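You operate a simulated robot arm through the tools that you are given. There is no shell and no other tool.

You are at the controls of a simulated robot arm. One attempt, no reset.

## Task
Swap the ring gauge on the drum for the puck with the pallet's number, count load 3 and release it.
Fine: the gauge goes on the side table; slide the load counter to 3, then press the blue button.

It is judged by the outcome, as a careful person would: the job done as asked, and still so three seconds after it is handed in. It fails if anything else is knocked over, pushed out of place, dropped, spilled or broken.

## Robot
A 7-joint arm with a two-finger gripper, fixed in place. Base frame: the origin is at the foot of the arm, x ahead of it, y to its left, z up. Units: m, rad, N and s.
With the tool pointing down near the work surface it reaches from about 0.1 to 0.46 m from the base axis. Its first joint turns from -2.496 to 2.496 rad. Payload 1.47 kg.
The TCP is the grasp point between the finger pads, 0.016 m short of the fingertips. In the tool frame z runs along the fingers and y along their closing line. Largest opening 0.087 m; the body of the gripper starts 0.055 m behind the TCP.
Orientation is told as [roll, pitch, yaw] about the base's x, y, z axes, in that order, counted from this pose: with the fingers straight down and closing along the base's y, the tool's x points along the base's -x, its y along +y and its z along -z.

## Interface
- The arm moves only by the tool nudge_tool. Its argument "targets" is a list of rows, each a list of 3 entries, a list of its own where there are three numbers: the turn, a rotation vector about the tool's x, y, z in rad, then the shift along the tool's x, y, z in m, then the gripper command, from -1 (shut) to 1 (fully open), values between in proportion. In form: [[[rx, ry, rz], [dx, dy, dz], grip], ...]. A call has 1 to 20 rows; each row shifts and turns the commanded pose from where the row before left it, along the tool's axes as they then stand. Rows are played at 5 a second. More than 0.05 m and 0.15 rad between two rows, or a gripper value outside its range, and nothing of the call is played. A pose out of reach is approached as far as the arm can. The call stops where the force on the tool passes 40 N (or 10 N more than at its start, if that is more) or the arm is blocked; 0.2 s more then pass. The fingers move at their own pace (about 0.045 m/s each) and stop on an object; they squeeze with about 20 N. The grip force told is the motor's: it shows also when the fingers shut on nothing. Time passes only in rows, and 0.2 s behind the last, so rows that do not move let the fingers close. It gives the time, the measured TCP pose, the force on the tool (base axes), the opening and the grip force at its end, in the units of the frame above (readings bear some noise), with the torque about the TCP (base axes, N m) and any sound that the robot's microphone picked up.
- Cameras (640 x 400 px; columns grow to the right, rows downward): "scene" is fixed at [0.0507, -0.4985, 1.6286]; the picture's right is [1.00, 0.03, 0.00], its down [0.03, -0.75, -0.66] and it looks along [-0.02, 0.66, -0.75] (base axes); focal length 248 px, centre (320, 200). "wrist" rides on the gripper at [0.073, 0.012, -0.09] in the tool frame; the picture's right is [-0.16, 0.99, 0.00], its down [-0.72, -0.12, -0.68] and it looks along [-0.67, -0.11, 0.73] (tool axes); focal length 247 px, centre (320, 200).
- snapshot(camera): a new picture of that camera. It takes no simulated time.
- slide_trunk(by): slides the trunk up (or, below 0, down) by that many m; the arm rides with it, the base frame stays. It gives what a move gives, with no picture.
- measure_at(camera, pixels): there is no depth. For up to 12 entries [column, row, z] of the newest picture of that camera ("zoom" is the newest enlarged one), the place [x, y] in the base frame at which the ray of that pixel passes the height z, good to about 0.003 m. It takes no simulated time.
- close_up(camera, box): a new picture of the part [left, top, right, bottom] of that camera's present view, enlarged. It takes no simulated time.
- close_job(): hands the job in; it is judged then, once.

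Unless the task says otherwise, let go and move clear before handing in.

The tools are called by a JSON object that holds its "op" and its "data". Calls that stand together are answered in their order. nudge_tool: Moves the arm, as the interface text tells. Its arguments: {"type":"object","properties":{"targets":{"type":"array","items":{"type":"array"}}},"required":["targets"]} The other tools are called the same way: slide_trunk (by) slides the trunk up or down; snapshot (camera) takes a picture; measure_at (camera, pixels) gives the place at which the rays of pixels pass given heights; close_up (camera, box) takes an enlarged picture of a part of a camera's view; close_job () hands the job in.

At the start:

```text
time_s: 0.0
ee_pos: [0.4203, 0.2199, 1.3101]
tool_rot: [-0.001, 0.001, 0.0]
force: [-0.5, 0.5, -0.2]
torque: [0.0, -0.02, 0.02]
width: 0.0867
grip_force: 0.0
trunk travel left (down, up): [-1.034, 0.206]
```

scene: 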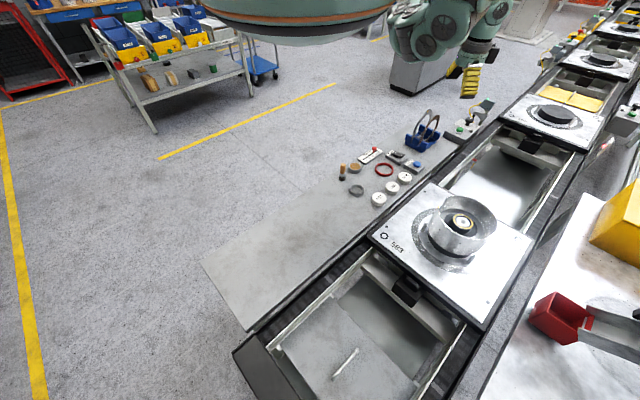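
wrist: 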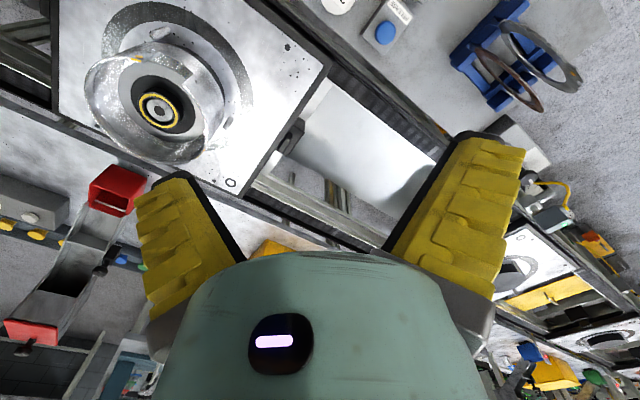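

The scene shows a pallet with a drum near (455,225), small parts on a side table near (340-430,150-200), and a number by (395,243). I'll enlarge these regions first.

{"op": "close_up", "data": {"camera": "scene", "box": [330, 90, 490, 210]}}

{"op": "close_up", "data": {"camera": "scene", "box": [360, 170, 540, 330]}}

{"op": "close_up", "data": {"camera": "scene", "box": [345, 140, 425, 210]}}

{"op": "snapshot", "data": {"camera": "wrist"}}

```text
3.33 times, centred on (410, 150) of scene
```

zoom: 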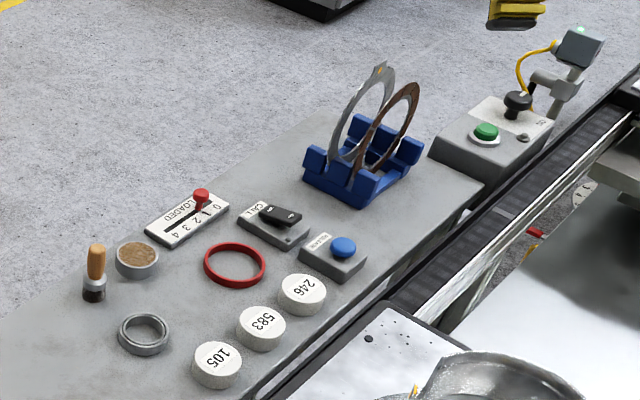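

```text
2.50 times, centred on (450, 250) of scene
```

zoom: 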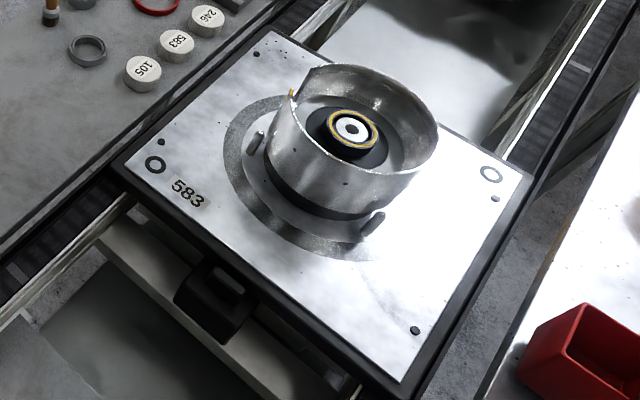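

```text
5.71 times, centred on (385, 175) of scene
```

zoom: 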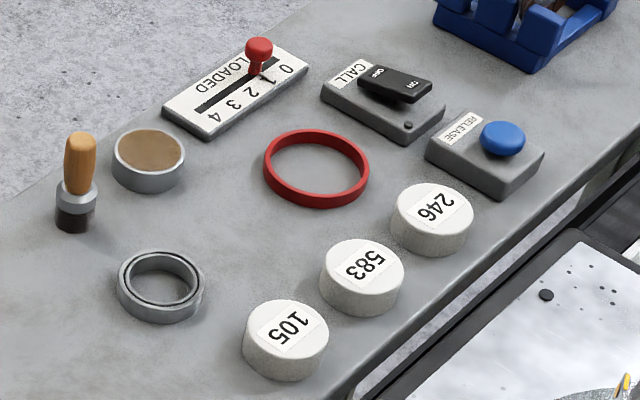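

```text
taken
```

wrist: 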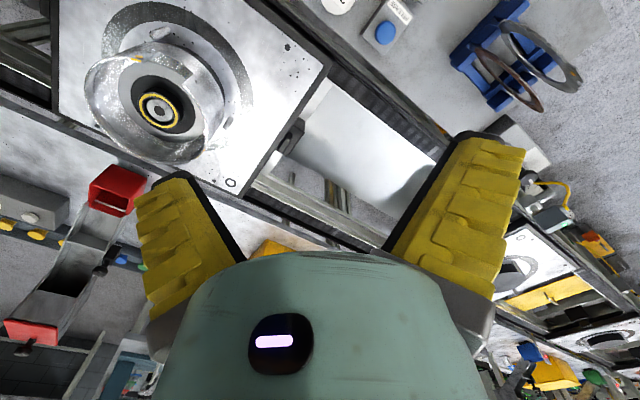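

The pallet reads 583 and puck 583 is the middle of the three. Now I'll triangulate heights, comparing the blue button at scene (417,164) with wrist (387,32), and look closer at the drum.

{"op": "measure_at", "data": {"camera": "scene", "pixels": [[417.2, 164.1, 0.2], [417.2, 164.1, 0.5], [417.2, 164.1, 0.8], [460, 222, 0.2], [460, 222, 0.5], [460, 222, 0.8]]}}

{"op": "measure_at", "data": {"camera": "wrist", "pixels": [[387, 32, 0.2], [387, 32, 0.5], [387, 32, 0.8], [159, 110, 0.2], [159, 110, 0.5], [159, 110, 0.8]]}}

{"op": "close_up", "data": {"camera": "wrist", "box": [60, 0, 280, 200]}}

{"op": "close_up", "data": {"camera": "scene", "box": [410, 180, 510, 280]}}

{"op": "close_up", "data": {"camera": "scene", "box": [480, 160, 640, 400]}}

```text
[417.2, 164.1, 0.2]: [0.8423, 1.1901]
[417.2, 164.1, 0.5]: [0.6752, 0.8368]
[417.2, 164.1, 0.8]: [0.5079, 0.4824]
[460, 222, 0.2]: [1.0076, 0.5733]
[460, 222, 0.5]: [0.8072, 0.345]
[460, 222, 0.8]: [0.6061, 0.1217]
```

```text
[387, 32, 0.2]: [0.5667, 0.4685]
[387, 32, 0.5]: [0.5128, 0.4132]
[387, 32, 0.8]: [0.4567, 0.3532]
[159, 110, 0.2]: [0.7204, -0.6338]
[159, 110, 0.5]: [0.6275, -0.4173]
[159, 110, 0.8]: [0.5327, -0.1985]
```

```text
2.00 times, centred on (170, 100) of wrist
```

zoom: 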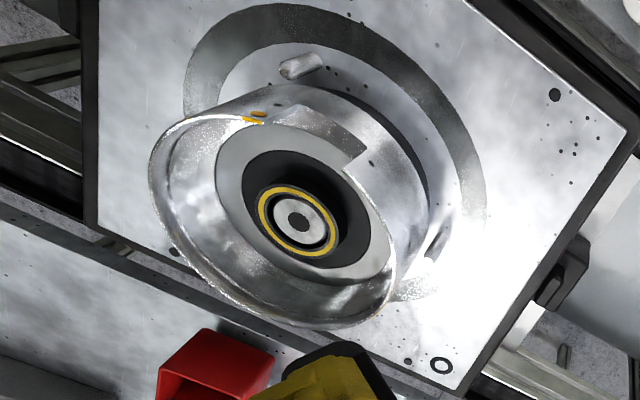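

```text
4.00 times, centred on (460, 230) of scene
```

zoom: 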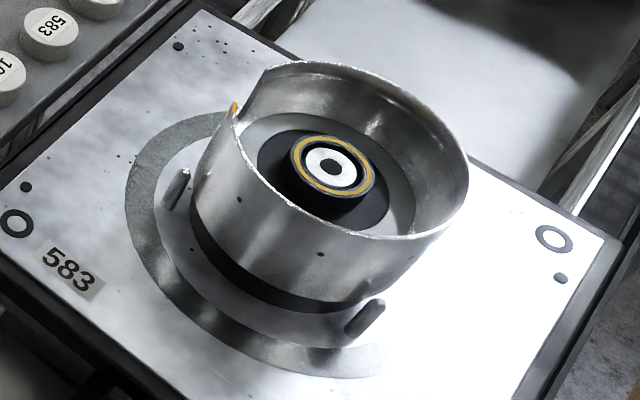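

```text
1.67 times, centred on (560, 280) of scene
```

zoom: 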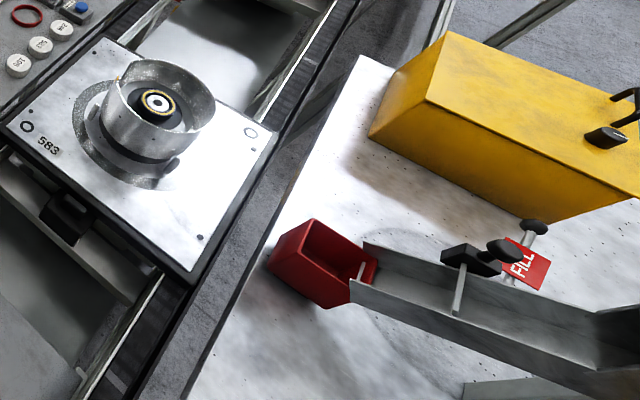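

Triangulation puts the blue button near (0.43, 0.33, 0.935) and the gauge near (0.46, -0.04, 1.015). I'll lower the trunk a bit to see better and take new pictures.

{"op": "slide_trunk", "data": {"by": -0.12}}

{"op": "snapshot", "data": {"camera": "scene"}}

{"op": "snapshot", "data": {"camera": "wrist"}}

```text
time_s: 1.5
ee_pos: [0.4201, 0.2199, 1.19]
tool_rot: [0.0, 0.0, 0.0]
force: [0.0, 0.8, -0.4]
torque: [0.0, -0.01, 0.01]
width: 0.0867
grip_force: 0.1
trunk travel left (down, up): [-0.914, 0.326]
```

```text
taken
```

scene: 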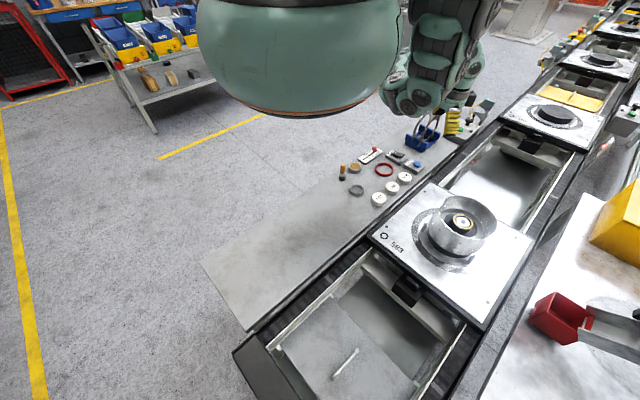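

```text
taken
```

wrist: 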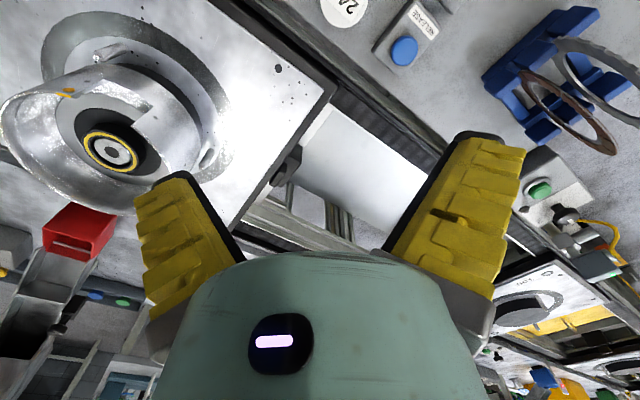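

The trunk moves freely. I'll measure object places at plausible heights: blue button and neighbours, for which wrist (404,50) and scene (417,164) give the height.

{"op": "measure_at", "data": {"camera": "wrist", "pixels": [[404, 50, 0.9], [404, 50, 0.95], [113, 151, 0.95], [113, 151, 1.05], [344, 8, 0.9], [344, 8, 0.95], [376, 50, 0.9], [438, 13, 0.9]]}}

{"op": "measure_at", "data": {"camera": "scene", "pixels": [[417.2, 164.1, 0.9], [417.2, 164.1, 0.95], [462, 222, 0.95], [462, 222, 1.05], [203, 263, 0.9], [246, 331, 0.9], [345, 160, 0.9], [392, 187, 0.92], [378, 200, 0.92], [405, 177, 0.92], [384, 170, 0.9], [357, 190, 0.9]]}}

{"op": "close_up", "data": {"camera": "scene", "box": [350, 140, 430, 190]}}

```text
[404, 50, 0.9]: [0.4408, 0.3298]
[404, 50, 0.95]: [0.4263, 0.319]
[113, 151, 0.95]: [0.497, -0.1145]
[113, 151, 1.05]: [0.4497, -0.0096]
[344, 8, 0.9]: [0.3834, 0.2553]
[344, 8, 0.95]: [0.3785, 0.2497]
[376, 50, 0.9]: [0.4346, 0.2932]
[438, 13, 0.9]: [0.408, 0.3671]
```

```text
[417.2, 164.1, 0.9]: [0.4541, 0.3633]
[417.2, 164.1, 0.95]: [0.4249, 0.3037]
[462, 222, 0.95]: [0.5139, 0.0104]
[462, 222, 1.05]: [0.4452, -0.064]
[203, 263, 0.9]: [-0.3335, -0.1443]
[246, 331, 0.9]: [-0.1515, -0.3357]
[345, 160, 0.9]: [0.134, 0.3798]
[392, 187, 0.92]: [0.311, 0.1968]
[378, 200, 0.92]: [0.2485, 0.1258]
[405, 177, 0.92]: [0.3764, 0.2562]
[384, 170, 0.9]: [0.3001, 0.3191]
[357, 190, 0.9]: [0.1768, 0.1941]
```

```text
8.00 times, centred on (390, 165) of scene
```

zoom: 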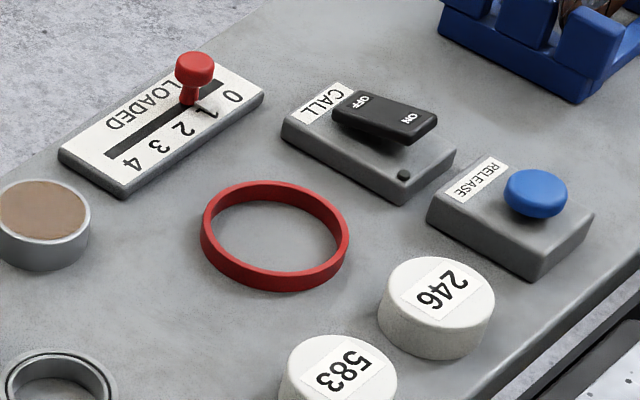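

Button top sits at about z 0.935 and puck tops at about 0.92, so the table is around 0.895; the counter knob stands at 1. I'll carry the open hand over the drum at the present height to look at the gauge.

{"op": "nudge_tool", "data": {"targets": [[[0, 0, 0], [0, -0.04, 0], 1], [[0, 0, 0], [0, -0.04, 0], 1], [[0, 0, 0], [0, -0.04, 0], 1], [[0, 0, 0], [0, -0.04, 0], 1], [[0, 0, 0], [0, -0.04, 0], 1], [[0, 0, 0], [0, -0.04, 0], 1], [[0, 0, 0], [0, 0, 0], 1]]}}

{"op": "snapshot", "data": {"camera": "wrist"}}

{"op": "snapshot", "data": {"camera": "scene"}}

```text
time_s: 3.1
ee_pos: [0.4768, 0.0906, 1.2205]
tool_rot: [-0.004, -0.007, -0.001]
force: [-0.1, 0.4, -0.9]
torque: [0.01, 0.01, 0.0]
width: 0.0871
grip_force: 0.0
out of reach, approached as far as the arm can: row 2, 3, 4, 5, 6
trunk travel left (down, up): [-0.914, 0.326]
```

```text
taken
```

wrist: 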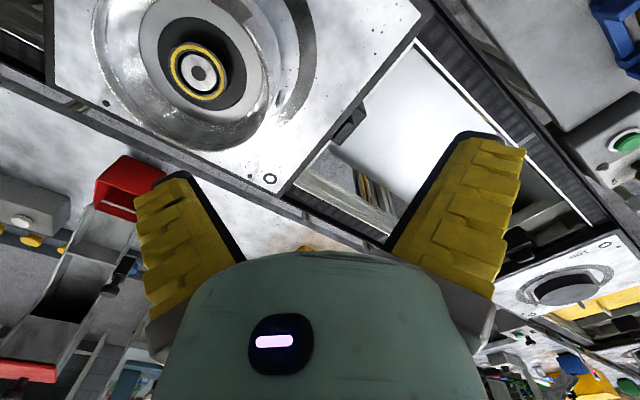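

```text
taken
```

scene: 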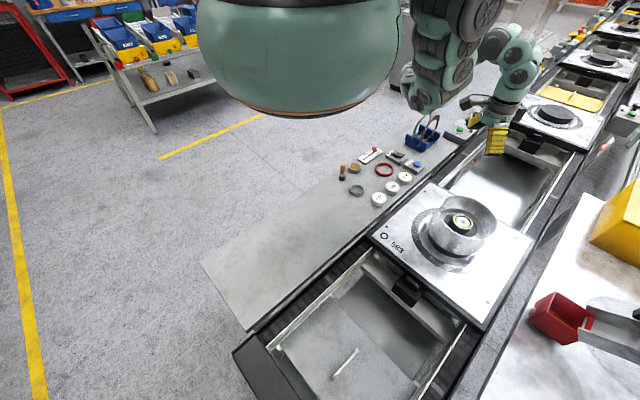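

The moves went out of reach: at this height relative to the trunk the arm seems too folded. I'll raise the trunk by 0.15 and then lower the tool with the arm itself.

{"op": "slide_trunk", "data": {"by": 0.15}}

{"op": "nudge_tool", "data": {"targets": [[[0, 0, 0], [0, 0, 0.03], 1], [[0, 0, 0], [0, 0, 0.03], 1]]}}

```text
time_s: 4.8
ee_pos: [0.478, 0.0902, 1.3693]
tool_rot: [-0.004, -0.007, 0.0]
force: [-0.4, 0.3, 0.4]
torque: [-0.02, 0.02, -0.01]
width: 0.0869
grip_force: 0.0
trunk travel left (down, up): [-1.064, 0.176]
```

```text
time_s: 5.5
ee_pos: [0.4788, 0.0911, 1.3088]
tool_rot: [-0.002, -0.01, 0.0]
force: [-0.1, 0.0, 0.5]
torque: [-0.02, 0.01, -0.03]
width: 0.0869
grip_force: 0.0
trunk travel left (down, up): [-1.064, 0.176]
```

That works from the measured pose. I'll go down further and then sideways toward the drum.

{"op": "nudge_tool", "data": {"targets": [[[0, 0, 0], [0, 0, 0.04], 1], [[0, 0, 0], [0, 0, 0.04], 1], [[0, 0, 0], [0, 0, 0.04], 1], [[0, 0, 0], [0.005, -0.03, 0], 1], [[0, 0, 0], [0.005, -0.03, 0], 1], [[0, 0, 0], [0.005, -0.03, 0], 1], [[0, 0, 0], [0, -0.03, 0], 1]]}}

{"op": "snapshot", "data": {"camera": "wrist"}}

{"op": "snapshot", "data": {"camera": "scene"}}

```text
time_s: 7.0
ee_pos: [0.4632, -0.0315, 1.1911]
tool_rot: [0.0, -0.008, 0.001]
force: [0.3, -1.2, 0.0]
torque: [0.01, -0.01, 0.03]
width: 0.0869
grip_force: 0.1
trunk travel left (down, up): [-1.064, 0.176]
```

```text
taken
```

wrist: 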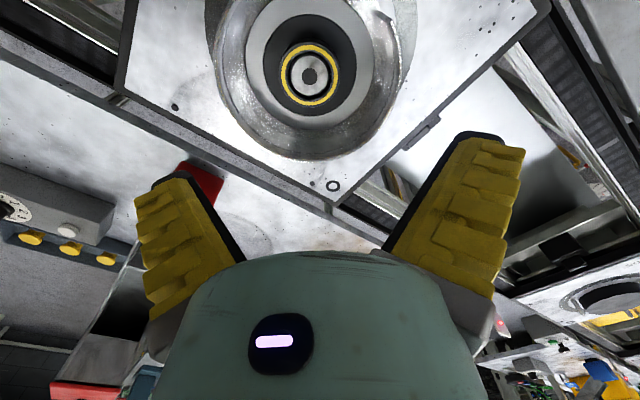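

```text
taken
```

scene: 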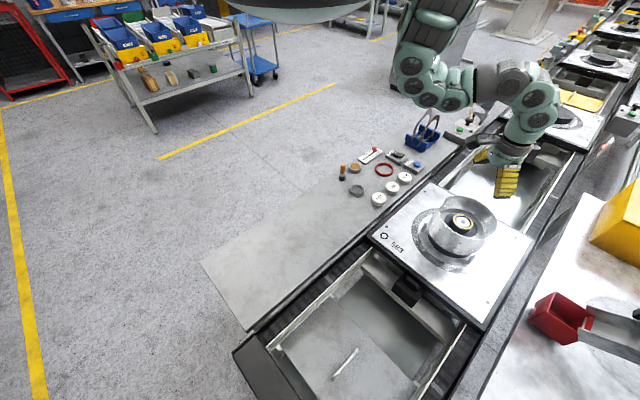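

Now the drum is just under the hand: gauge ring at wrist (310,75). I'll enlarge and triangulate it.

{"op": "close_up", "data": {"camera": "wrist", "box": [200, 0, 420, 160]}}

{"op": "measure_at", "data": {"camera": "wrist", "pixels": [[310, 75, 0.98], [310, 75, 1.0], [310, 75, 1.02], [282, 75, 1.0], [338, 75, 1.0], [310, 44, 1.0], [310, 105, 1.0]]}}

{"op": "close_up", "data": {"camera": "scene", "box": [420, 185, 500, 255]}}

```text
2.50 times, centred on (310, 80) of wrist
```

zoom: 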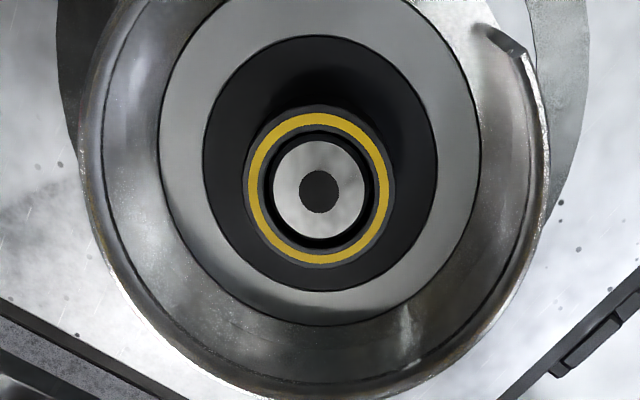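

```text
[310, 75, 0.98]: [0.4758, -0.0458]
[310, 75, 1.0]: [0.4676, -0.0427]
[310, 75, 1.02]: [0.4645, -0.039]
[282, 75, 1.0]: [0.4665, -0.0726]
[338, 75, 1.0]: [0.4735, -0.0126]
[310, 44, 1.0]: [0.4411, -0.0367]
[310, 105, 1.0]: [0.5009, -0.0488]
```

```text
5.71 times, centred on (460, 220) of scene
```

zoom: 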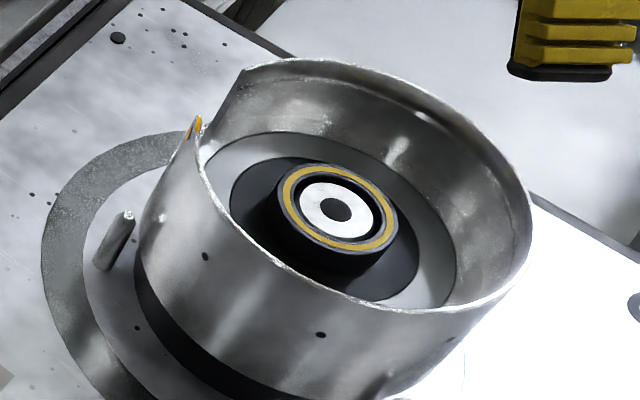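

The gauge is a dark ring with a yellow band around the drum's white spindle, about 0.06 m across. I'll triangulate its top at scene (463.2,221.2), plus the shroud rim.

{"op": "measure_at", "data": {"camera": "scene", "pixels": [[463.2, 221.2, 0.98], [463.2, 221.2, 1.0], [463.2, 221.2, 1.02], [463.2, 221.2, 1.04], [480, 235, 1.04], [427, 207, 1.04], [495, 218, 1.04]]}}

{"op": "measure_at", "data": {"camera": "wrist", "pixels": [[310, 76, 0.98], [310, 76, 1.0], [310, 76, 1.02], [310, 76, 1.04], [217, 70, 1.04], [400, 70, 1.04], [308, 155, 1.04]]}}

```text
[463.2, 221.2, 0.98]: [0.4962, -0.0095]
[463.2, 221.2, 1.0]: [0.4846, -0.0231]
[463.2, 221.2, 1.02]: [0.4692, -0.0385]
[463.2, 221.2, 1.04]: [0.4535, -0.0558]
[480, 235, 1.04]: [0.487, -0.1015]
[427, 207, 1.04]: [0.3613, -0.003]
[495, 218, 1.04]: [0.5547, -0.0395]
```

```text
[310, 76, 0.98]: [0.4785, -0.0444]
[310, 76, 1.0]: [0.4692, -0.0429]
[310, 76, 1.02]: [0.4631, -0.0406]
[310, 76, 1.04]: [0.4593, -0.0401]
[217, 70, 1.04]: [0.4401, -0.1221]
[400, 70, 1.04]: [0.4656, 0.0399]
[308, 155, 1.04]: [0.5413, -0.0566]
```

The gauge top is at about (0.465, -0.040, 1.023), with roughly 0.055 m outer diameter and 0.03 m height. I'll line up over it and come down with open fingers to TCP z 1.06, then check.

{"op": "nudge_tool", "data": {"targets": [[[0, 0.008, 0], [-0.002, -0.0085, 0], 1], [[0, 0, 0], [0, 0, 0.04], 1], [[0, 0, 0], [0, 0, 0.04], 1], [[0, 0, 0], [0, 0, 0.04], 1], [[0, 0, 0], [0, 0, 0.01], 1]]}}

{"op": "snapshot", "data": {"camera": "wrist"}}

{"op": "close_up", "data": {"camera": "scene", "box": [410, 160, 520, 260]}}

```text
time_s: 8.2
ee_pos: [0.4664, -0.0397, 1.0591]
tool_rot: [-0.002, 0.001, -0.001]
force: [-0.3, -0.3, -0.1]
torque: [0.01, 0.0, 0.01]
width: 0.087
grip_force: 0.0
trunk travel left (down, up): [-1.064, 0.176]
```

```text
taken
```

wrist: 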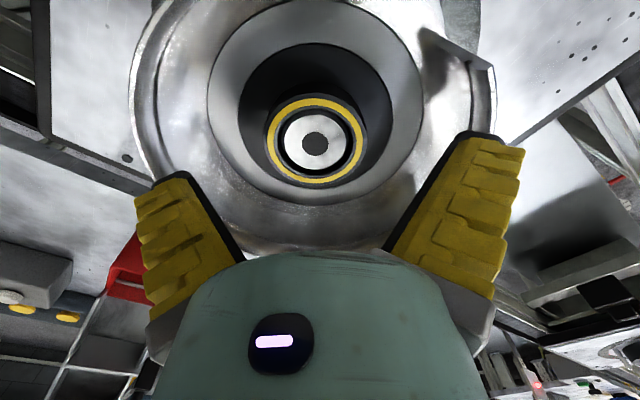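

```text
4.00 times, centred on (465, 210) of scene
```

zoom: 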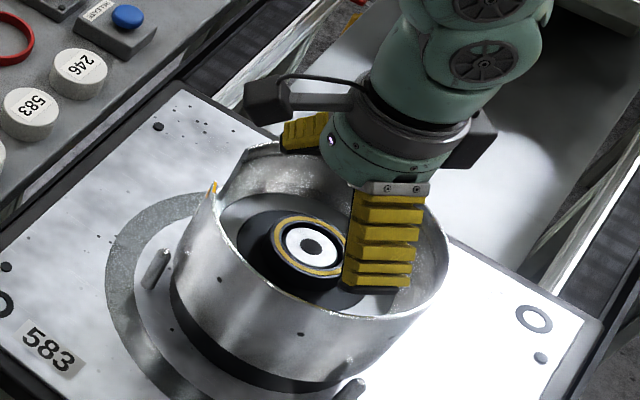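

The ring at wrist (316,140) is nearly centred between the fingers. I'll go down to grasp height 1.013.

{"op": "nudge_tool", "data": {"targets": [[[0, 0, 0], [0.001, -0.002, 0.02], 1], [[0, 0, 0], [0, 0, 0.015], 1], [[0, 0, 0], [0, 0, 0.011], 1], [[0, 0, 0], [0, 0, 0], 1]]}}

{"op": "snapshot", "data": {"camera": "wrist"}}

{"op": "close_up", "data": {"camera": "scene", "box": [420, 170, 510, 250]}}

```text
time_s: 9.2
ee_pos: [0.4673, -0.0425, 1.0143]
tool_rot: [-0.002, -0.003, 0.0]
force: [1.3, -2.4, 3.3]
torque: [0.19, 0.06, -0.08]
width: 0.0853
grip_force: 0.1
trunk travel left (down, up): [-1.064, 0.176]
```

```text
taken
```

wrist: 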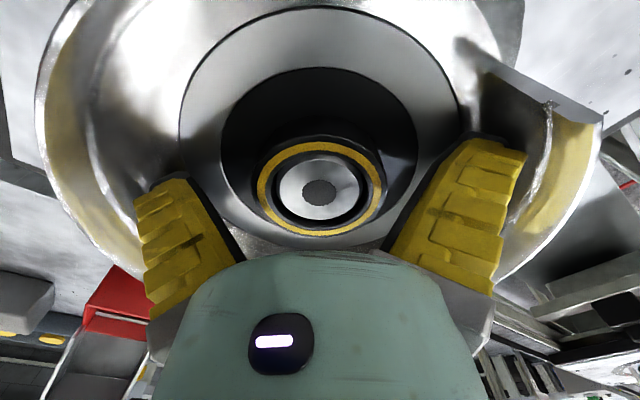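

```text
5.00 times, centred on (465, 210) of scene
```

zoom: 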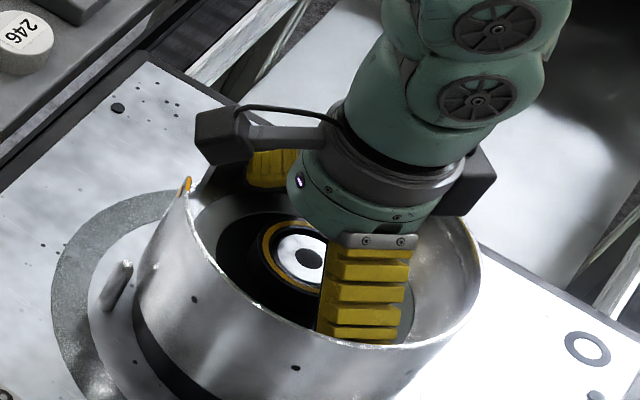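

Slight contact appeared (3.3 N, opening pressed to 0.0853), on the +y finger's outer side, likely the shroud wall. I'll rise a little, narrow the opening to about 0.072 and check the ring's position with measurements.

{"op": "measure_at", "data": {"camera": "wrist", "pixels": [[319.5, 187, 1.02], [319.5, 187, 1.025], [257, 187, 1.022], [382, 187, 1.022], [319, 237, 1.022], [319, 140, 1.022]]}}

{"op": "nudge_tool", "data": {"targets": [[[0, 0, 0], [0, 0, -0.006], 1], [[0, 0, 0], [0, 0, 0], 0.65], [[0, 0, 0], [0, 0, 0], 0.65]]}}

{"op": "snapshot", "data": {"camera": "wrist"}}

```text
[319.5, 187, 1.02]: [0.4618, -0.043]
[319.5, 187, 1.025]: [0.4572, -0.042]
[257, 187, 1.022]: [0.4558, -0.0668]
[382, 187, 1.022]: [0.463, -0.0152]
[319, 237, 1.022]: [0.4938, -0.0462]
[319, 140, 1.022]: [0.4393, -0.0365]
```

```text
time_s: 10.1
ee_pos: [0.4649, -0.0392, 1.0191]
tool_rot: [-0.003, 0.002, 0.001]
force: [-0.1, -0.3, -0.2]
torque: [-0.02, 0.02, -0.01]
width: 0.075
grip_force: 2.4
trunk travel left (down, up): [-1.064, 0.176]
```

```text
taken
```

wrist: 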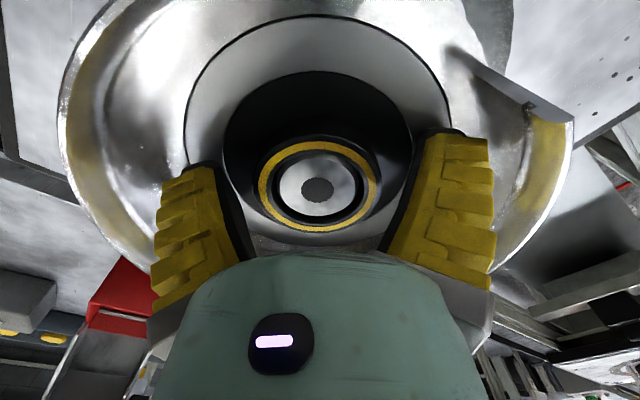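

The hand is free now with a 0.075 opening and the ring centred at wrist (318,187). I'll descend 6 mm and close on it.

{"op": "nudge_tool", "data": {"targets": [[[0, 0, 0], [0, 0, 0.004], 0.62], [[0, 0, 0], [0, 0, 0.003], 0.62], [[0, 0, 0], [0, 0, 0], 0.62]]}}

{"op": "snapshot", "data": {"camera": "wrist"}}

```text
time_s: 10.8
ee_pos: [0.4664, -0.042, 1.0155]
tool_rot: [-0.002, -0.004, -0.001]
force: [-1.6, -2.4, 11.9]
torque: [0.53, 0.02, 0.21]
width: 0.077
grip_force: 3.7
trunk travel left (down, up): [-1.064, 0.176]
```

```text
taken
```

wrist: 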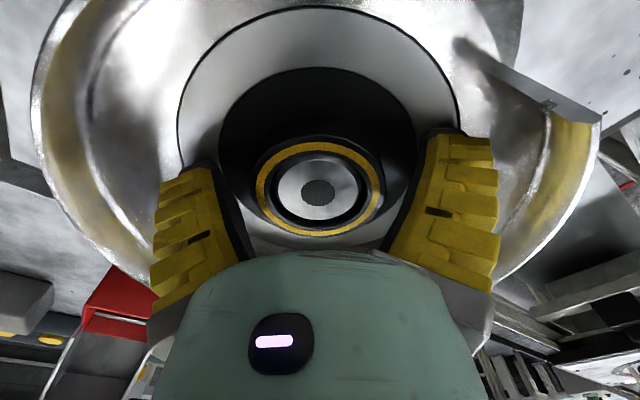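

Fingertip contact of 12 N on the floor beneath the ring (about z 1.000). I'll back off 2.5 mm and close the fingers on the ring.

{"op": "nudge_tool", "data": {"targets": [[[0, 0, 0], [0, 0, -0.003], 0.62], [[0, 0, 0], [0, 0, 0], -0.2], [[0, 0, 0], [0, 0, 0], -1], [[0, 0, 0], [0, 0, 0], -1], [[0, 0, 0], [0, 0, 0], -1]]}}

{"op": "snapshot", "data": {"camera": "wrist"}}

```text
time_s: 11.9
ee_pos: [0.4704, -0.0412, 1.0194]
tool_rot: [-0.003, -0.003, -0.001]
force: [-9.0, 2.0, 40.4]
torque: [0.26, 0.17, -0.01]
width: 0.0539
grip_force: 20.6
trunk travel left (down, up): [-1.064, 0.176]
stopped in row 5: the force on the tool passed its limit at 40 N (the readings are from after the stop); the commanded pose is now the measured one
```

```text
taken
```

wrist: 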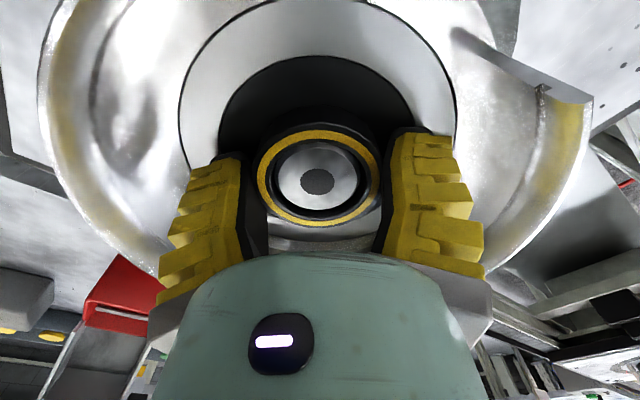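

The ring is gripped at 0.0539 opening but the tips push on the floor with 40 N (fingers seem to extend while closing). I'll relieve by rising in 1 mm steps.

{"op": "nudge_tool", "data": {"targets": [[[0, 0, 0], [0, 0, -0.002], -1], [[0, 0, 0], [0, 0, -0.001], -1]]}}

```text
time_s: 12.5
ee_pos: [0.4671, -0.0429, 1.0209]
tool_rot: [-0.004, -0.002, 0.001]
force: [2.7, 0.5, 7.6]
torque: [0.43, -0.12, 0.02]
width: 0.0565
grip_force: 19.2
trunk travel left (down, up): [-1.064, 0.176]
```

Force has dropped to 7.6 N with the grip held. I'll lift further.

{"op": "nudge_tool", "data": {"targets": [[[0, 0, 0], [0, 0, -0.003], -1], [[0, 0, 0], [0, 0, -0.005], -1], [[0, 0, 0], [0, 0, -0.01], -1], [[0, 0, 0], [0, 0, -0.01], -1]]}}

{"op": "snapshot", "data": {"camera": "wrist"}}

{"op": "close_up", "data": {"camera": "scene", "box": [420, 170, 510, 250]}}

```text
time_s: 13.5
ee_pos: [0.4666, -0.0418, 1.0481]
tool_rot: [-0.003, 0.0, 0.001]
force: [-0.2, -0.1, -1.0]
torque: [0.0, 0.0, 0.0]
width: 0.0559
grip_force: 19.8
trunk travel left (down, up): [-1.064, 0.176]
```

```text
taken
```

wrist: 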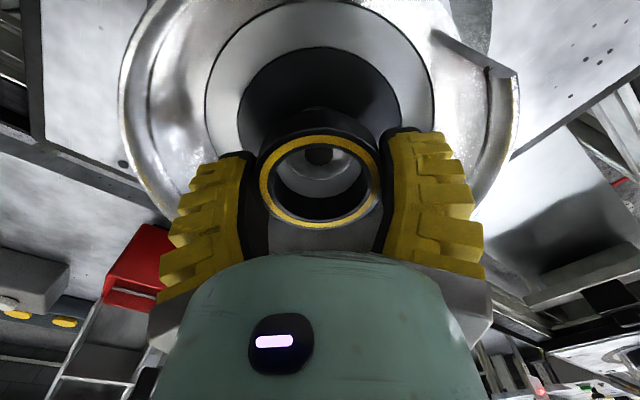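

```text
5.00 times, centred on (465, 210) of scene
```

zoom: 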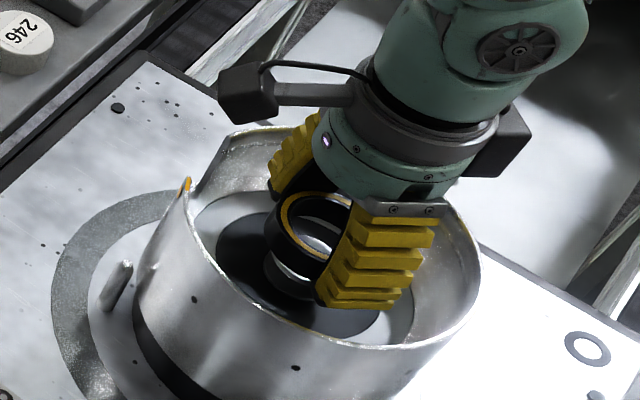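

The gauge is held and off the spindle. I'll raise it clear, and measure free table spots and the table's edge in the scene picture.

{"op": "nudge_tool", "data": {"targets": [[[0, 0, 0], [0, 0, -0.03], -1], [[0, 0, 0], [0, 0, -0.03], -1], [[0, 0, 0], [0, 0, -0.03], -1]]}}

{"op": "snapshot", "data": {"camera": "scene"}}

{"op": "measure_at", "data": {"camera": "scene", "pixels": [[345, 215, 0.895], [330, 230, 0.895], [310, 215, 0.895], [357, 235, 0.895], [300, 285, 0.895], [372, 220, 0.895], [357, 190, 0.895], [330, 215, 0.895], [320, 200, 0.895]]}}

{"op": "close_up", "data": {"camera": "scene", "box": [280, 150, 440, 250]}}

```text
time_s: 14.3
ee_pos: [0.4673, -0.0413, 1.1383]
tool_rot: [-0.004, 0.0, 0.0]
force: [0.2, -0.5, -1.8]
torque: [-0.01, 0.0, 0.0]
width: 0.0563
grip_force: 20.2
trunk travel left (down, up): [-1.064, 0.176]
```

```text
taken
```

scene: 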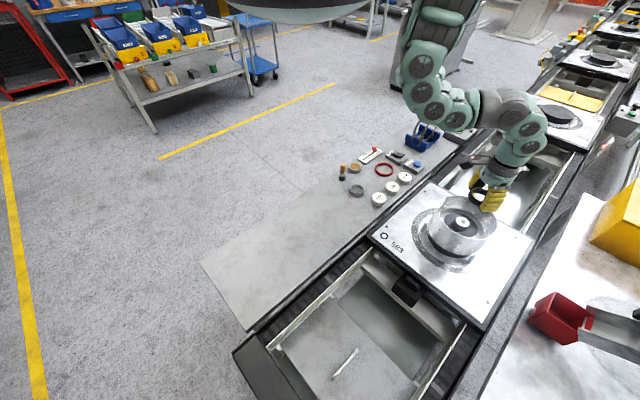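

```text
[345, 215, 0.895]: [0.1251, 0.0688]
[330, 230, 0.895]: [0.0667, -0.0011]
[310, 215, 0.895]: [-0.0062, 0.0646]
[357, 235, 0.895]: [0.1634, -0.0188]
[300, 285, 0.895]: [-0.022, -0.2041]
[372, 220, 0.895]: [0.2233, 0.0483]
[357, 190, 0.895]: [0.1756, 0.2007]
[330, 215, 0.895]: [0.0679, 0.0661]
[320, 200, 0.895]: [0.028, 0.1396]
```

```text
4.00 times, centred on (360, 200) of scene
```

zoom: 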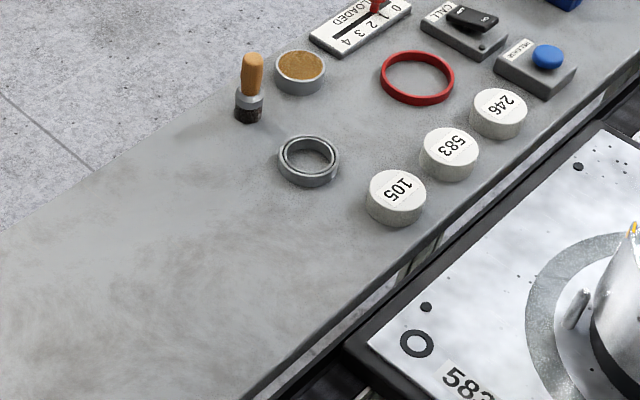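

The table strip around scene (350,213), about (0.15, 0.085), is free. I'll carry the gauge there, moving clear of the shroud first and then descending to z 1.02.

{"op": "nudge_tool", "data": {"targets": [[[0, 0, 0], [0.04, 0.016, 0], -1], [[0, 0, 0], [0.04, 0.016, 0], -1], [[0, 0, 0], [0.04, 0.016, 0], -1], [[0, 0, 0], [0.04, 0.016, 0], -1], [[0, 0, 0], [0.035, 0.015, 0.03], -1], [[0, 0, 0], [0.035, 0.015, 0.03], -1], [[0, 0, 0], [0.035, 0.015, 0.03], -1]]}}

{"op": "snapshot", "data": {"camera": "scene"}}

{"op": "snapshot", "data": {"camera": "wrist"}}

```text
time_s: 16.1
ee_pos: [0.3302, 0.103, 1.0605]
tool_rot: [0.051, -0.219, 0.011]
force: [-0.9, -0.1, -3.1]
torque: [-0.01, -0.01, -0.02]
width: 0.0557
grip_force: 19.9
trunk travel left (down, up): [-1.064, 0.176]
stopped in row 7: the arm was blocked; the commanded pose is now the measured one
```

```text
taken
```

scene: 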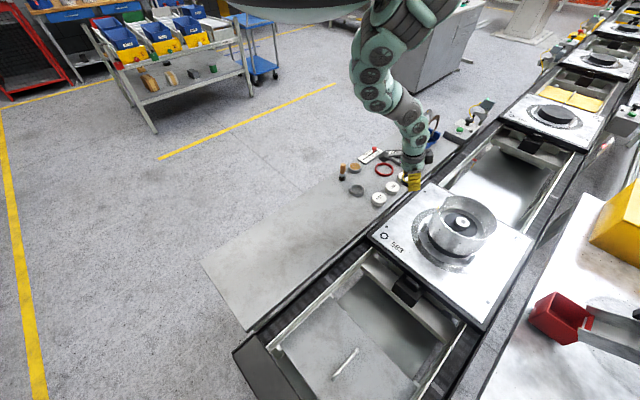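

```text
taken
```

wrist: 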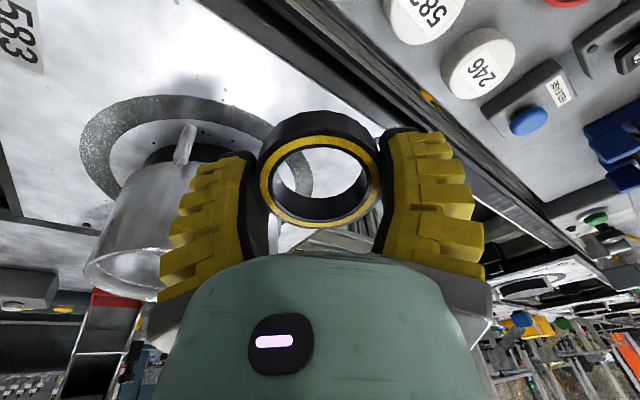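

The arm was blocked and the tool tilted (pitch -0.22) as it is too folded here. I'll raise the trunk by 0.16 so the arm can hang lower, then lower the tool while levelling it.

{"op": "slide_trunk", "data": {"by": 0.16}}

{"op": "nudge_tool", "data": {"targets": [[[0, 0, 0], [0, 0, 0.03], -1], [[0.02, 0.07, 0], [0, 0, 0.03], -1], [[0.02, 0.07, 0], [0, 0, 0.03], -1], [[0.01, 0.08, -0.01], [0, 0, 0.03], -1]]}}

```text
time_s: 18.0
ee_pos: [0.3284, 0.1029, 1.2194]
tool_rot: [0.05, -0.217, 0.008]
force: [0.5, 0.0, -1.9]
torque: [0.0, -0.01, 0.04]
width: 0.0559
grip_force: 19.9
trunk travel left (down, up): [-1.224, 0.016]
```

```text
time_s: 19.0
ee_pos: [0.3511, 0.1124, 1.143]
tool_rot: [0.001, -0.014, 0.022]
force: [-0.6, 1.3, -2.9]
torque: [0.0, -0.04, 0.0]
width: 0.0561
grip_force: 20.3
out of reach, approached as far as the arm can: row 4
trunk travel left (down, up): [-1.224, 0.016]
```

Row 4 was out of reach at z 1.143 with the tool now level. I'll look at the arm's posture to understand the limit.

{"op": "snapshot", "data": {"camera": "scene"}}

{"op": "close_up", "data": {"camera": "scene", "box": [200, 0, 520, 200]}}

```text
taken
```

scene: 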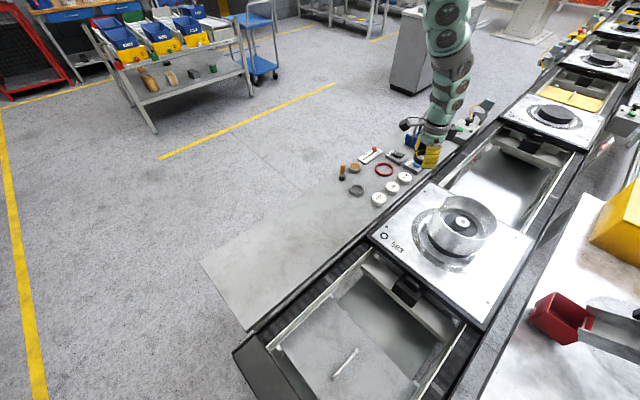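

```text
2.00 times, centred on (360, 100) of scene
```

zoom: 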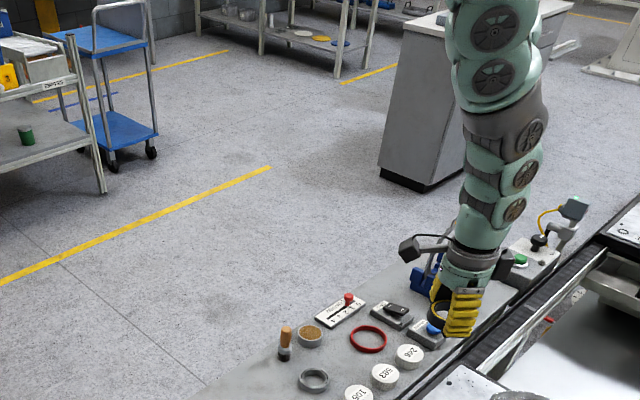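

The arm now hangs nearly straight, so this is its lowest reach at this trunk height; the trunk should come down later. I'll first try moving inward with the straight arm, over the table.

{"op": "nudge_tool", "data": {"targets": [[[0, 0.014, 0], [0.02, 0, -0.01], -1], [[0, 0, 0], [0.03, 0, 0], -1], [[0, 0, 0], [0.03, 0, 0], -1]]}}

{"op": "snapshot", "data": {"camera": "scene"}}

```text
time_s: 19.8
ee_pos: [0.2713, 0.1097, 1.1571]
tool_rot: [-0.004, 0.024, 0.024]
force: [-0.7, 0.0, -1.8]
torque: [-0.01, 0.0, 0.02]
width: 0.0556
grip_force: 19.7
trunk travel left (down, up): [-1.224, 0.016]
```

```text
taken
```

scene: 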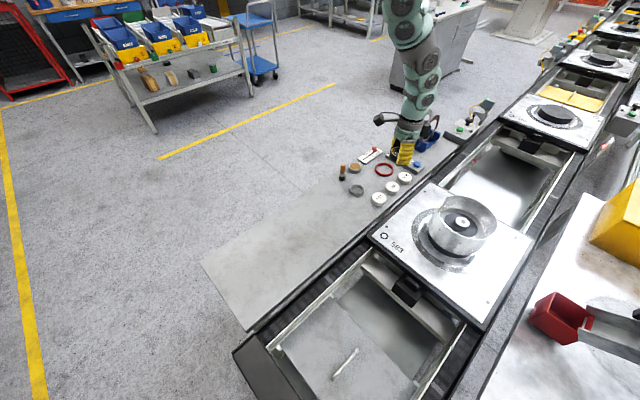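

That worked. I'll continue inward to about (0.15, 0.085).

{"op": "nudge_tool", "data": {"targets": [[[0, -0.012, 0], [0.03, -0.006, 0], -1], [[0, -0.012, 0.02], [0.03, -0.006, 0], -1], [[0, 0, 0], [0.03, -0.006, 0], -1], [[0, 0, 0], [0.03, -0.006, 0], -1]]}}

{"op": "snapshot", "data": {"camera": "scene"}}

{"op": "snapshot", "data": {"camera": "wrist"}}

```text
time_s: 21.0
ee_pos: [0.2134, 0.0767, 1.1511]
tool_rot: [-0.018, -0.095, 0.022]
force: [0.3, -0.1, -1.3]
torque: [0.01, 0.0, 0.0]
width: 0.0553
grip_force: 20.0
trunk travel left (down, up): [-1.224, 0.016]
stopped in row 4: the arm was blocked; the commanded pose is now the measured one
```

```text
taken
```

scene: 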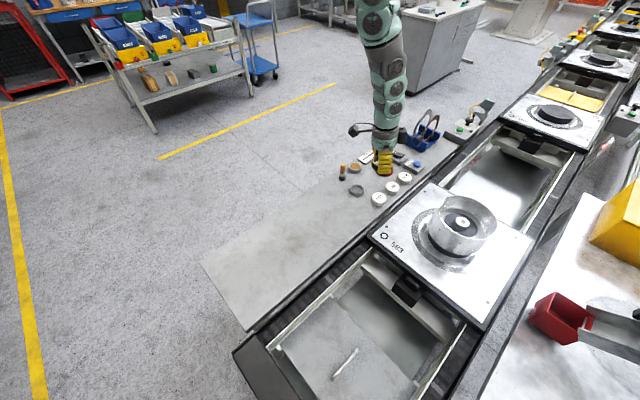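

```text
taken
```

wrist: 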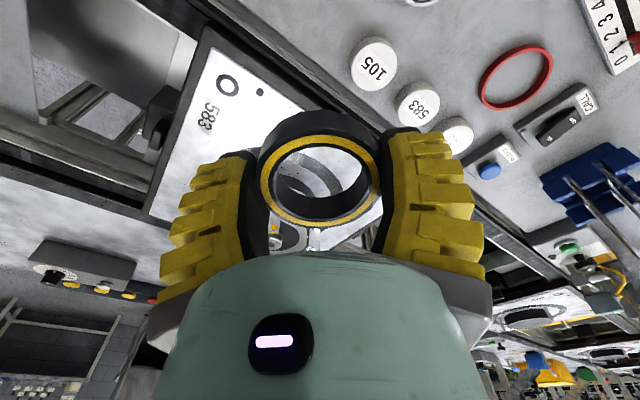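

The arm blocked at r≈0.22, too near puck 105. There's a free patch between the grey ring, tin, red ring and puck 583 near scene (371,181); I'll measure it and its neighbours.

{"op": "measure_at", "data": {"camera": "scene", "pixels": [[371.25, 181.25, 0.895], [384.25, 169.25, 0.905], [355, 168.25, 0.91], [357, 190.5, 0.905], [392.25, 186, 0.92], [379, 197, 0.92], [337, 190, 0.895], [342, 172, 0.895], [371, 155, 0.9], [330, 205, 0.895]]}}

{"op": "measure_at", "data": {"camera": "wrist", "pixels": [[377, 62, 0.92], [377, 62, 0.9], [420, 104, 0.92], [420, 104, 0.9], [515, 76, 0.905], [490, 170, 0.935]]}}

```text
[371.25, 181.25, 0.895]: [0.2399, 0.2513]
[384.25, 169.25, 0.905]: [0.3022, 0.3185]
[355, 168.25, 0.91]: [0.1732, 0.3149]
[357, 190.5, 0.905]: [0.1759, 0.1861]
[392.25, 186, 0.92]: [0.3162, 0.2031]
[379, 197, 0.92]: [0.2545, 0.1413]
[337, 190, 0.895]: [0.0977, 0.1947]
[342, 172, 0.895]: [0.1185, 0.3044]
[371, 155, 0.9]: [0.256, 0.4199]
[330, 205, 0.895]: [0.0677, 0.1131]
```

```text
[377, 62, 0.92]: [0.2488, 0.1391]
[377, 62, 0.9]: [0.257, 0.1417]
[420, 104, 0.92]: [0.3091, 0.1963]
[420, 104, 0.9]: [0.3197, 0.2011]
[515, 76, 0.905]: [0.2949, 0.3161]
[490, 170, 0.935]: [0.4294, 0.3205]
```

Measurements agree well. The free spot (0.234, 0.246) has 2-3 cm to each neighbour, so I'll bring the gauge over it at height, levelling the tool.

{"op": "nudge_tool", "data": {"targets": [[[-0.01, 0.05, 0.01], [-0.02, 0.02, 0], -1], [[-0.008, 0.045, 0.01], [0, 0.04, 0], -1], [[0, 0, 0], [0, 0.04, 0], -1], [[0, 0, 0], [0, 0.04, 0], -1], [[0, 0, 0], [0, 0.029, 0], -1], [[0, 0, 0], [0, 0, 0], -1]]}}

{"op": "snapshot", "data": {"camera": "wrist"}}

```text
time_s: 22.4
ee_pos: [0.2297, 0.2303, 1.1649]
tool_rot: [-0.003, 0.013, 0.011]
force: [0.0, -0.3, -2.0]
torque: [-0.03, -0.02, -0.02]
width: 0.0552
grip_force: 20.0
out of reach, approached as far as the arm can: row 5
trunk travel left (down, up): [-1.224, 0.016]
```

```text
taken
```

wrist: 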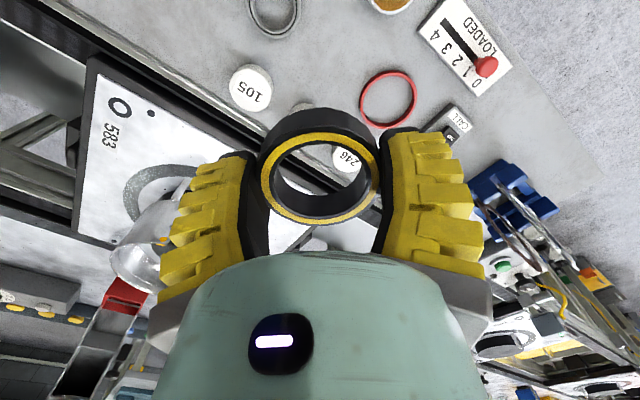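

The arm is at full stretch here, so I'll lower the trunk 0.12, which leaves the ring still well above everything on the table.

{"op": "slide_trunk", "data": {"by": -0.14}}

{"op": "nudge_tool", "data": {"targets": [[[0, -0.01, 0.01], [-0.002, 0.008, -0.01], -1], [[0, 0, 0], [-0.002, 0.008, -0.01], -1], [[0, 0, 0], [0, 0, 0], -1]]}}

{"op": "snapshot", "data": {"camera": "scene"}}

{"op": "snapshot", "data": {"camera": "wrist"}}

```text
time_s: 24.0
ee_pos: [0.2306, 0.2309, 1.0254]
tool_rot: [-0.001, 0.014, 0.009]
force: [0.2, 0.3, -1.3]
torque: [-0.03, -0.05, 0.01]
width: 0.0549
grip_force: 19.9
trunk travel left (down, up): [-1.084, 0.156]
```

```text
time_s: 24.8
ee_pos: [0.234, 0.2477, 1.0445]
tool_rot: [-0.002, 0.006, -0.001]
force: [0.2, 0.8, -1.0]
torque: [0.0, 0.0, -0.01]
width: 0.055
grip_force: 20.5
trunk travel left (down, up): [-1.084, 0.156]
```

```text
taken
```

scene: 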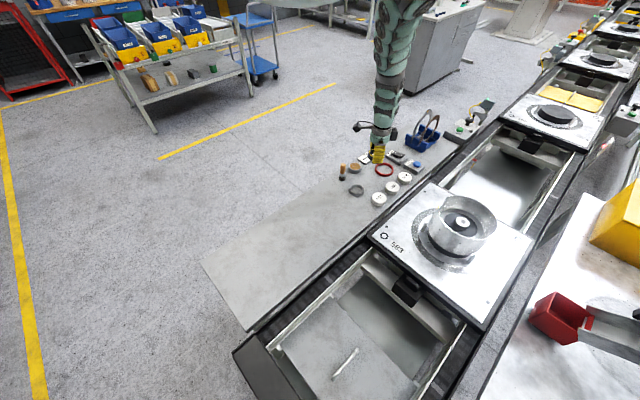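

```text
taken
```

wrist: 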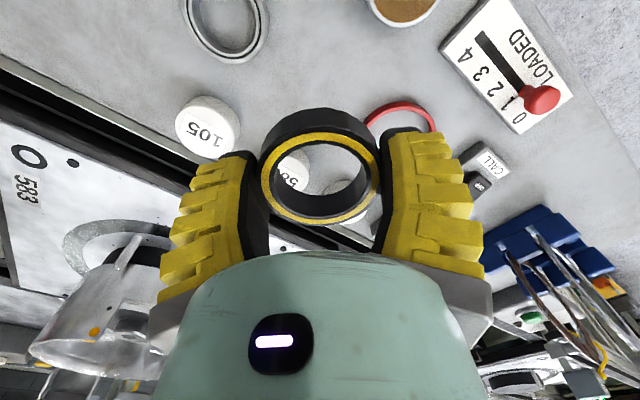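

The gauge is above the free patch. I'll lower the trunk another 0.11, leaving about 1.5 cm under the ring, and look again.

{"op": "slide_trunk", "data": {"by": -0.11}}

{"op": "snapshot", "data": {"camera": "wrist"}}

{"op": "close_up", "data": {"camera": "scene", "box": [330, 130, 430, 210]}}

```text
time_s: 26.2
ee_pos: [0.2344, 0.2464, 0.9351]
tool_rot: [-0.001, 0.005, -0.001]
force: [0.3, 0.1, -1.8]
torque: [0.01, -0.03, 0.04]
width: 0.0549
grip_force: 20.2
trunk travel left (down, up): [-0.974, 0.266]
```

```text
taken
```

wrist: 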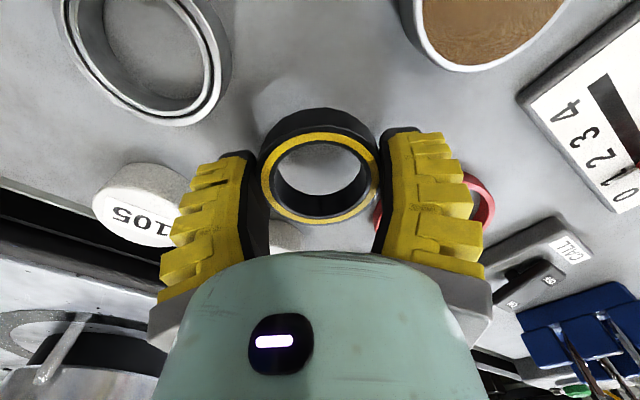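

```text
5.00 times, centred on (380, 170) of scene
```

zoom: 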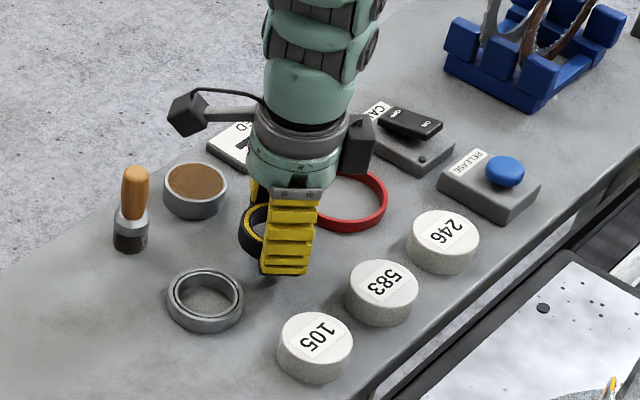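

Clear around the ring. I'll step down gently until it meets the table.

{"op": "nudge_tool", "data": {"targets": [[[0, 0, 0], [0, 0, 0.005], -1], [[0, 0, 0], [0, 0, 0.004], -1], [[0, 0, 0], [0, 0, 0.003], -1]]}}

```text
time_s: 27.1
ee_pos: [0.2343, 0.246, 0.9243]
tool_rot: [-0.003, 0.006, -0.002]
force: [-0.5, 0.3, -1.4]
torque: [0.0, 0.0, -0.02]
width: 0.0546
grip_force: 19.9
trunk travel left (down, up): [-0.974, 0.266]
```

{"op": "nudge_tool", "data": {"targets": [[[0, 0, 0], [0, 0, 0.002], -1], [[0, 0, 0], [0, 0, 0.002], -1]]}}

{"op": "close_up", "data": {"camera": "scene", "box": [350, 160, 410, 200]}}

```text
time_s: 27.6
ee_pos: [0.2339, 0.2468, 0.9212]
tool_rot: [-0.001, 0.005, 0.001]
force: [0.6, 0.4, -1.1]
torque: [0.02, 0.04, 0.0]
width: 0.0547
grip_force: 20.3
trunk travel left (down, up): [-0.974, 0.266]
```

```text
10.00 times, centred on (380, 180) of scene
```

zoom: 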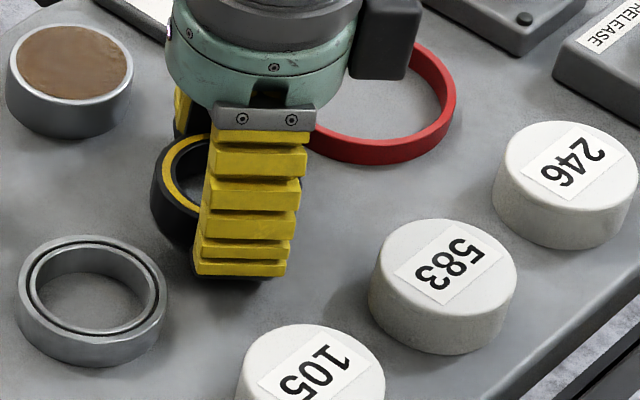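

No contact yet at z 0.921. I'll continue down in 1.5 mm steps.

{"op": "nudge_tool", "data": {"targets": [[[0, 0, 0], [0, 0, 0.0015], -1], [[0, 0, 0], [0, 0, 0.0015], -1]]}}

```text
time_s: 28.2
ee_pos: [0.2347, 0.247, 0.9173]
tool_rot: [-0.002, 0.003, 0.001]
force: [0.7, -4.0, 5.3]
torque: [0.03, -0.23, -0.07]
width: 0.0565
grip_force: 20.3
trunk travel left (down, up): [-0.974, 0.266]
```

Contact at z 0.917 (force now +5 N). I'll open the fingers moderately and check.

{"op": "nudge_tool", "data": {"targets": [[[0, 0, 0], [0, 0, 0], 0.0], [[0, 0, 0], [0, 0, 0], 0.4], [[0, 0, 0], [0, 0, 0], 0.6], [[0, 0, 0], [0, 0, 0], 0.6]]}}

{"op": "snapshot", "data": {"camera": "wrist"}}

```text
time_s: 29.2
ee_pos: [0.234, 0.2477, 0.9173]
tool_rot: [-0.003, 0.003, 0.0]
force: [0.3, 0.8, 0.9]
torque: [-0.01, 0.01, -0.02]
width: 0.0731
grip_force: 2.4
trunk travel left (down, up): [-0.974, 0.266]
```

```text
taken
```

wrist: 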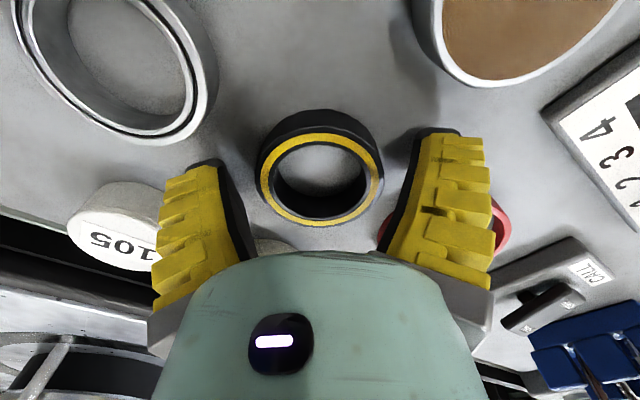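

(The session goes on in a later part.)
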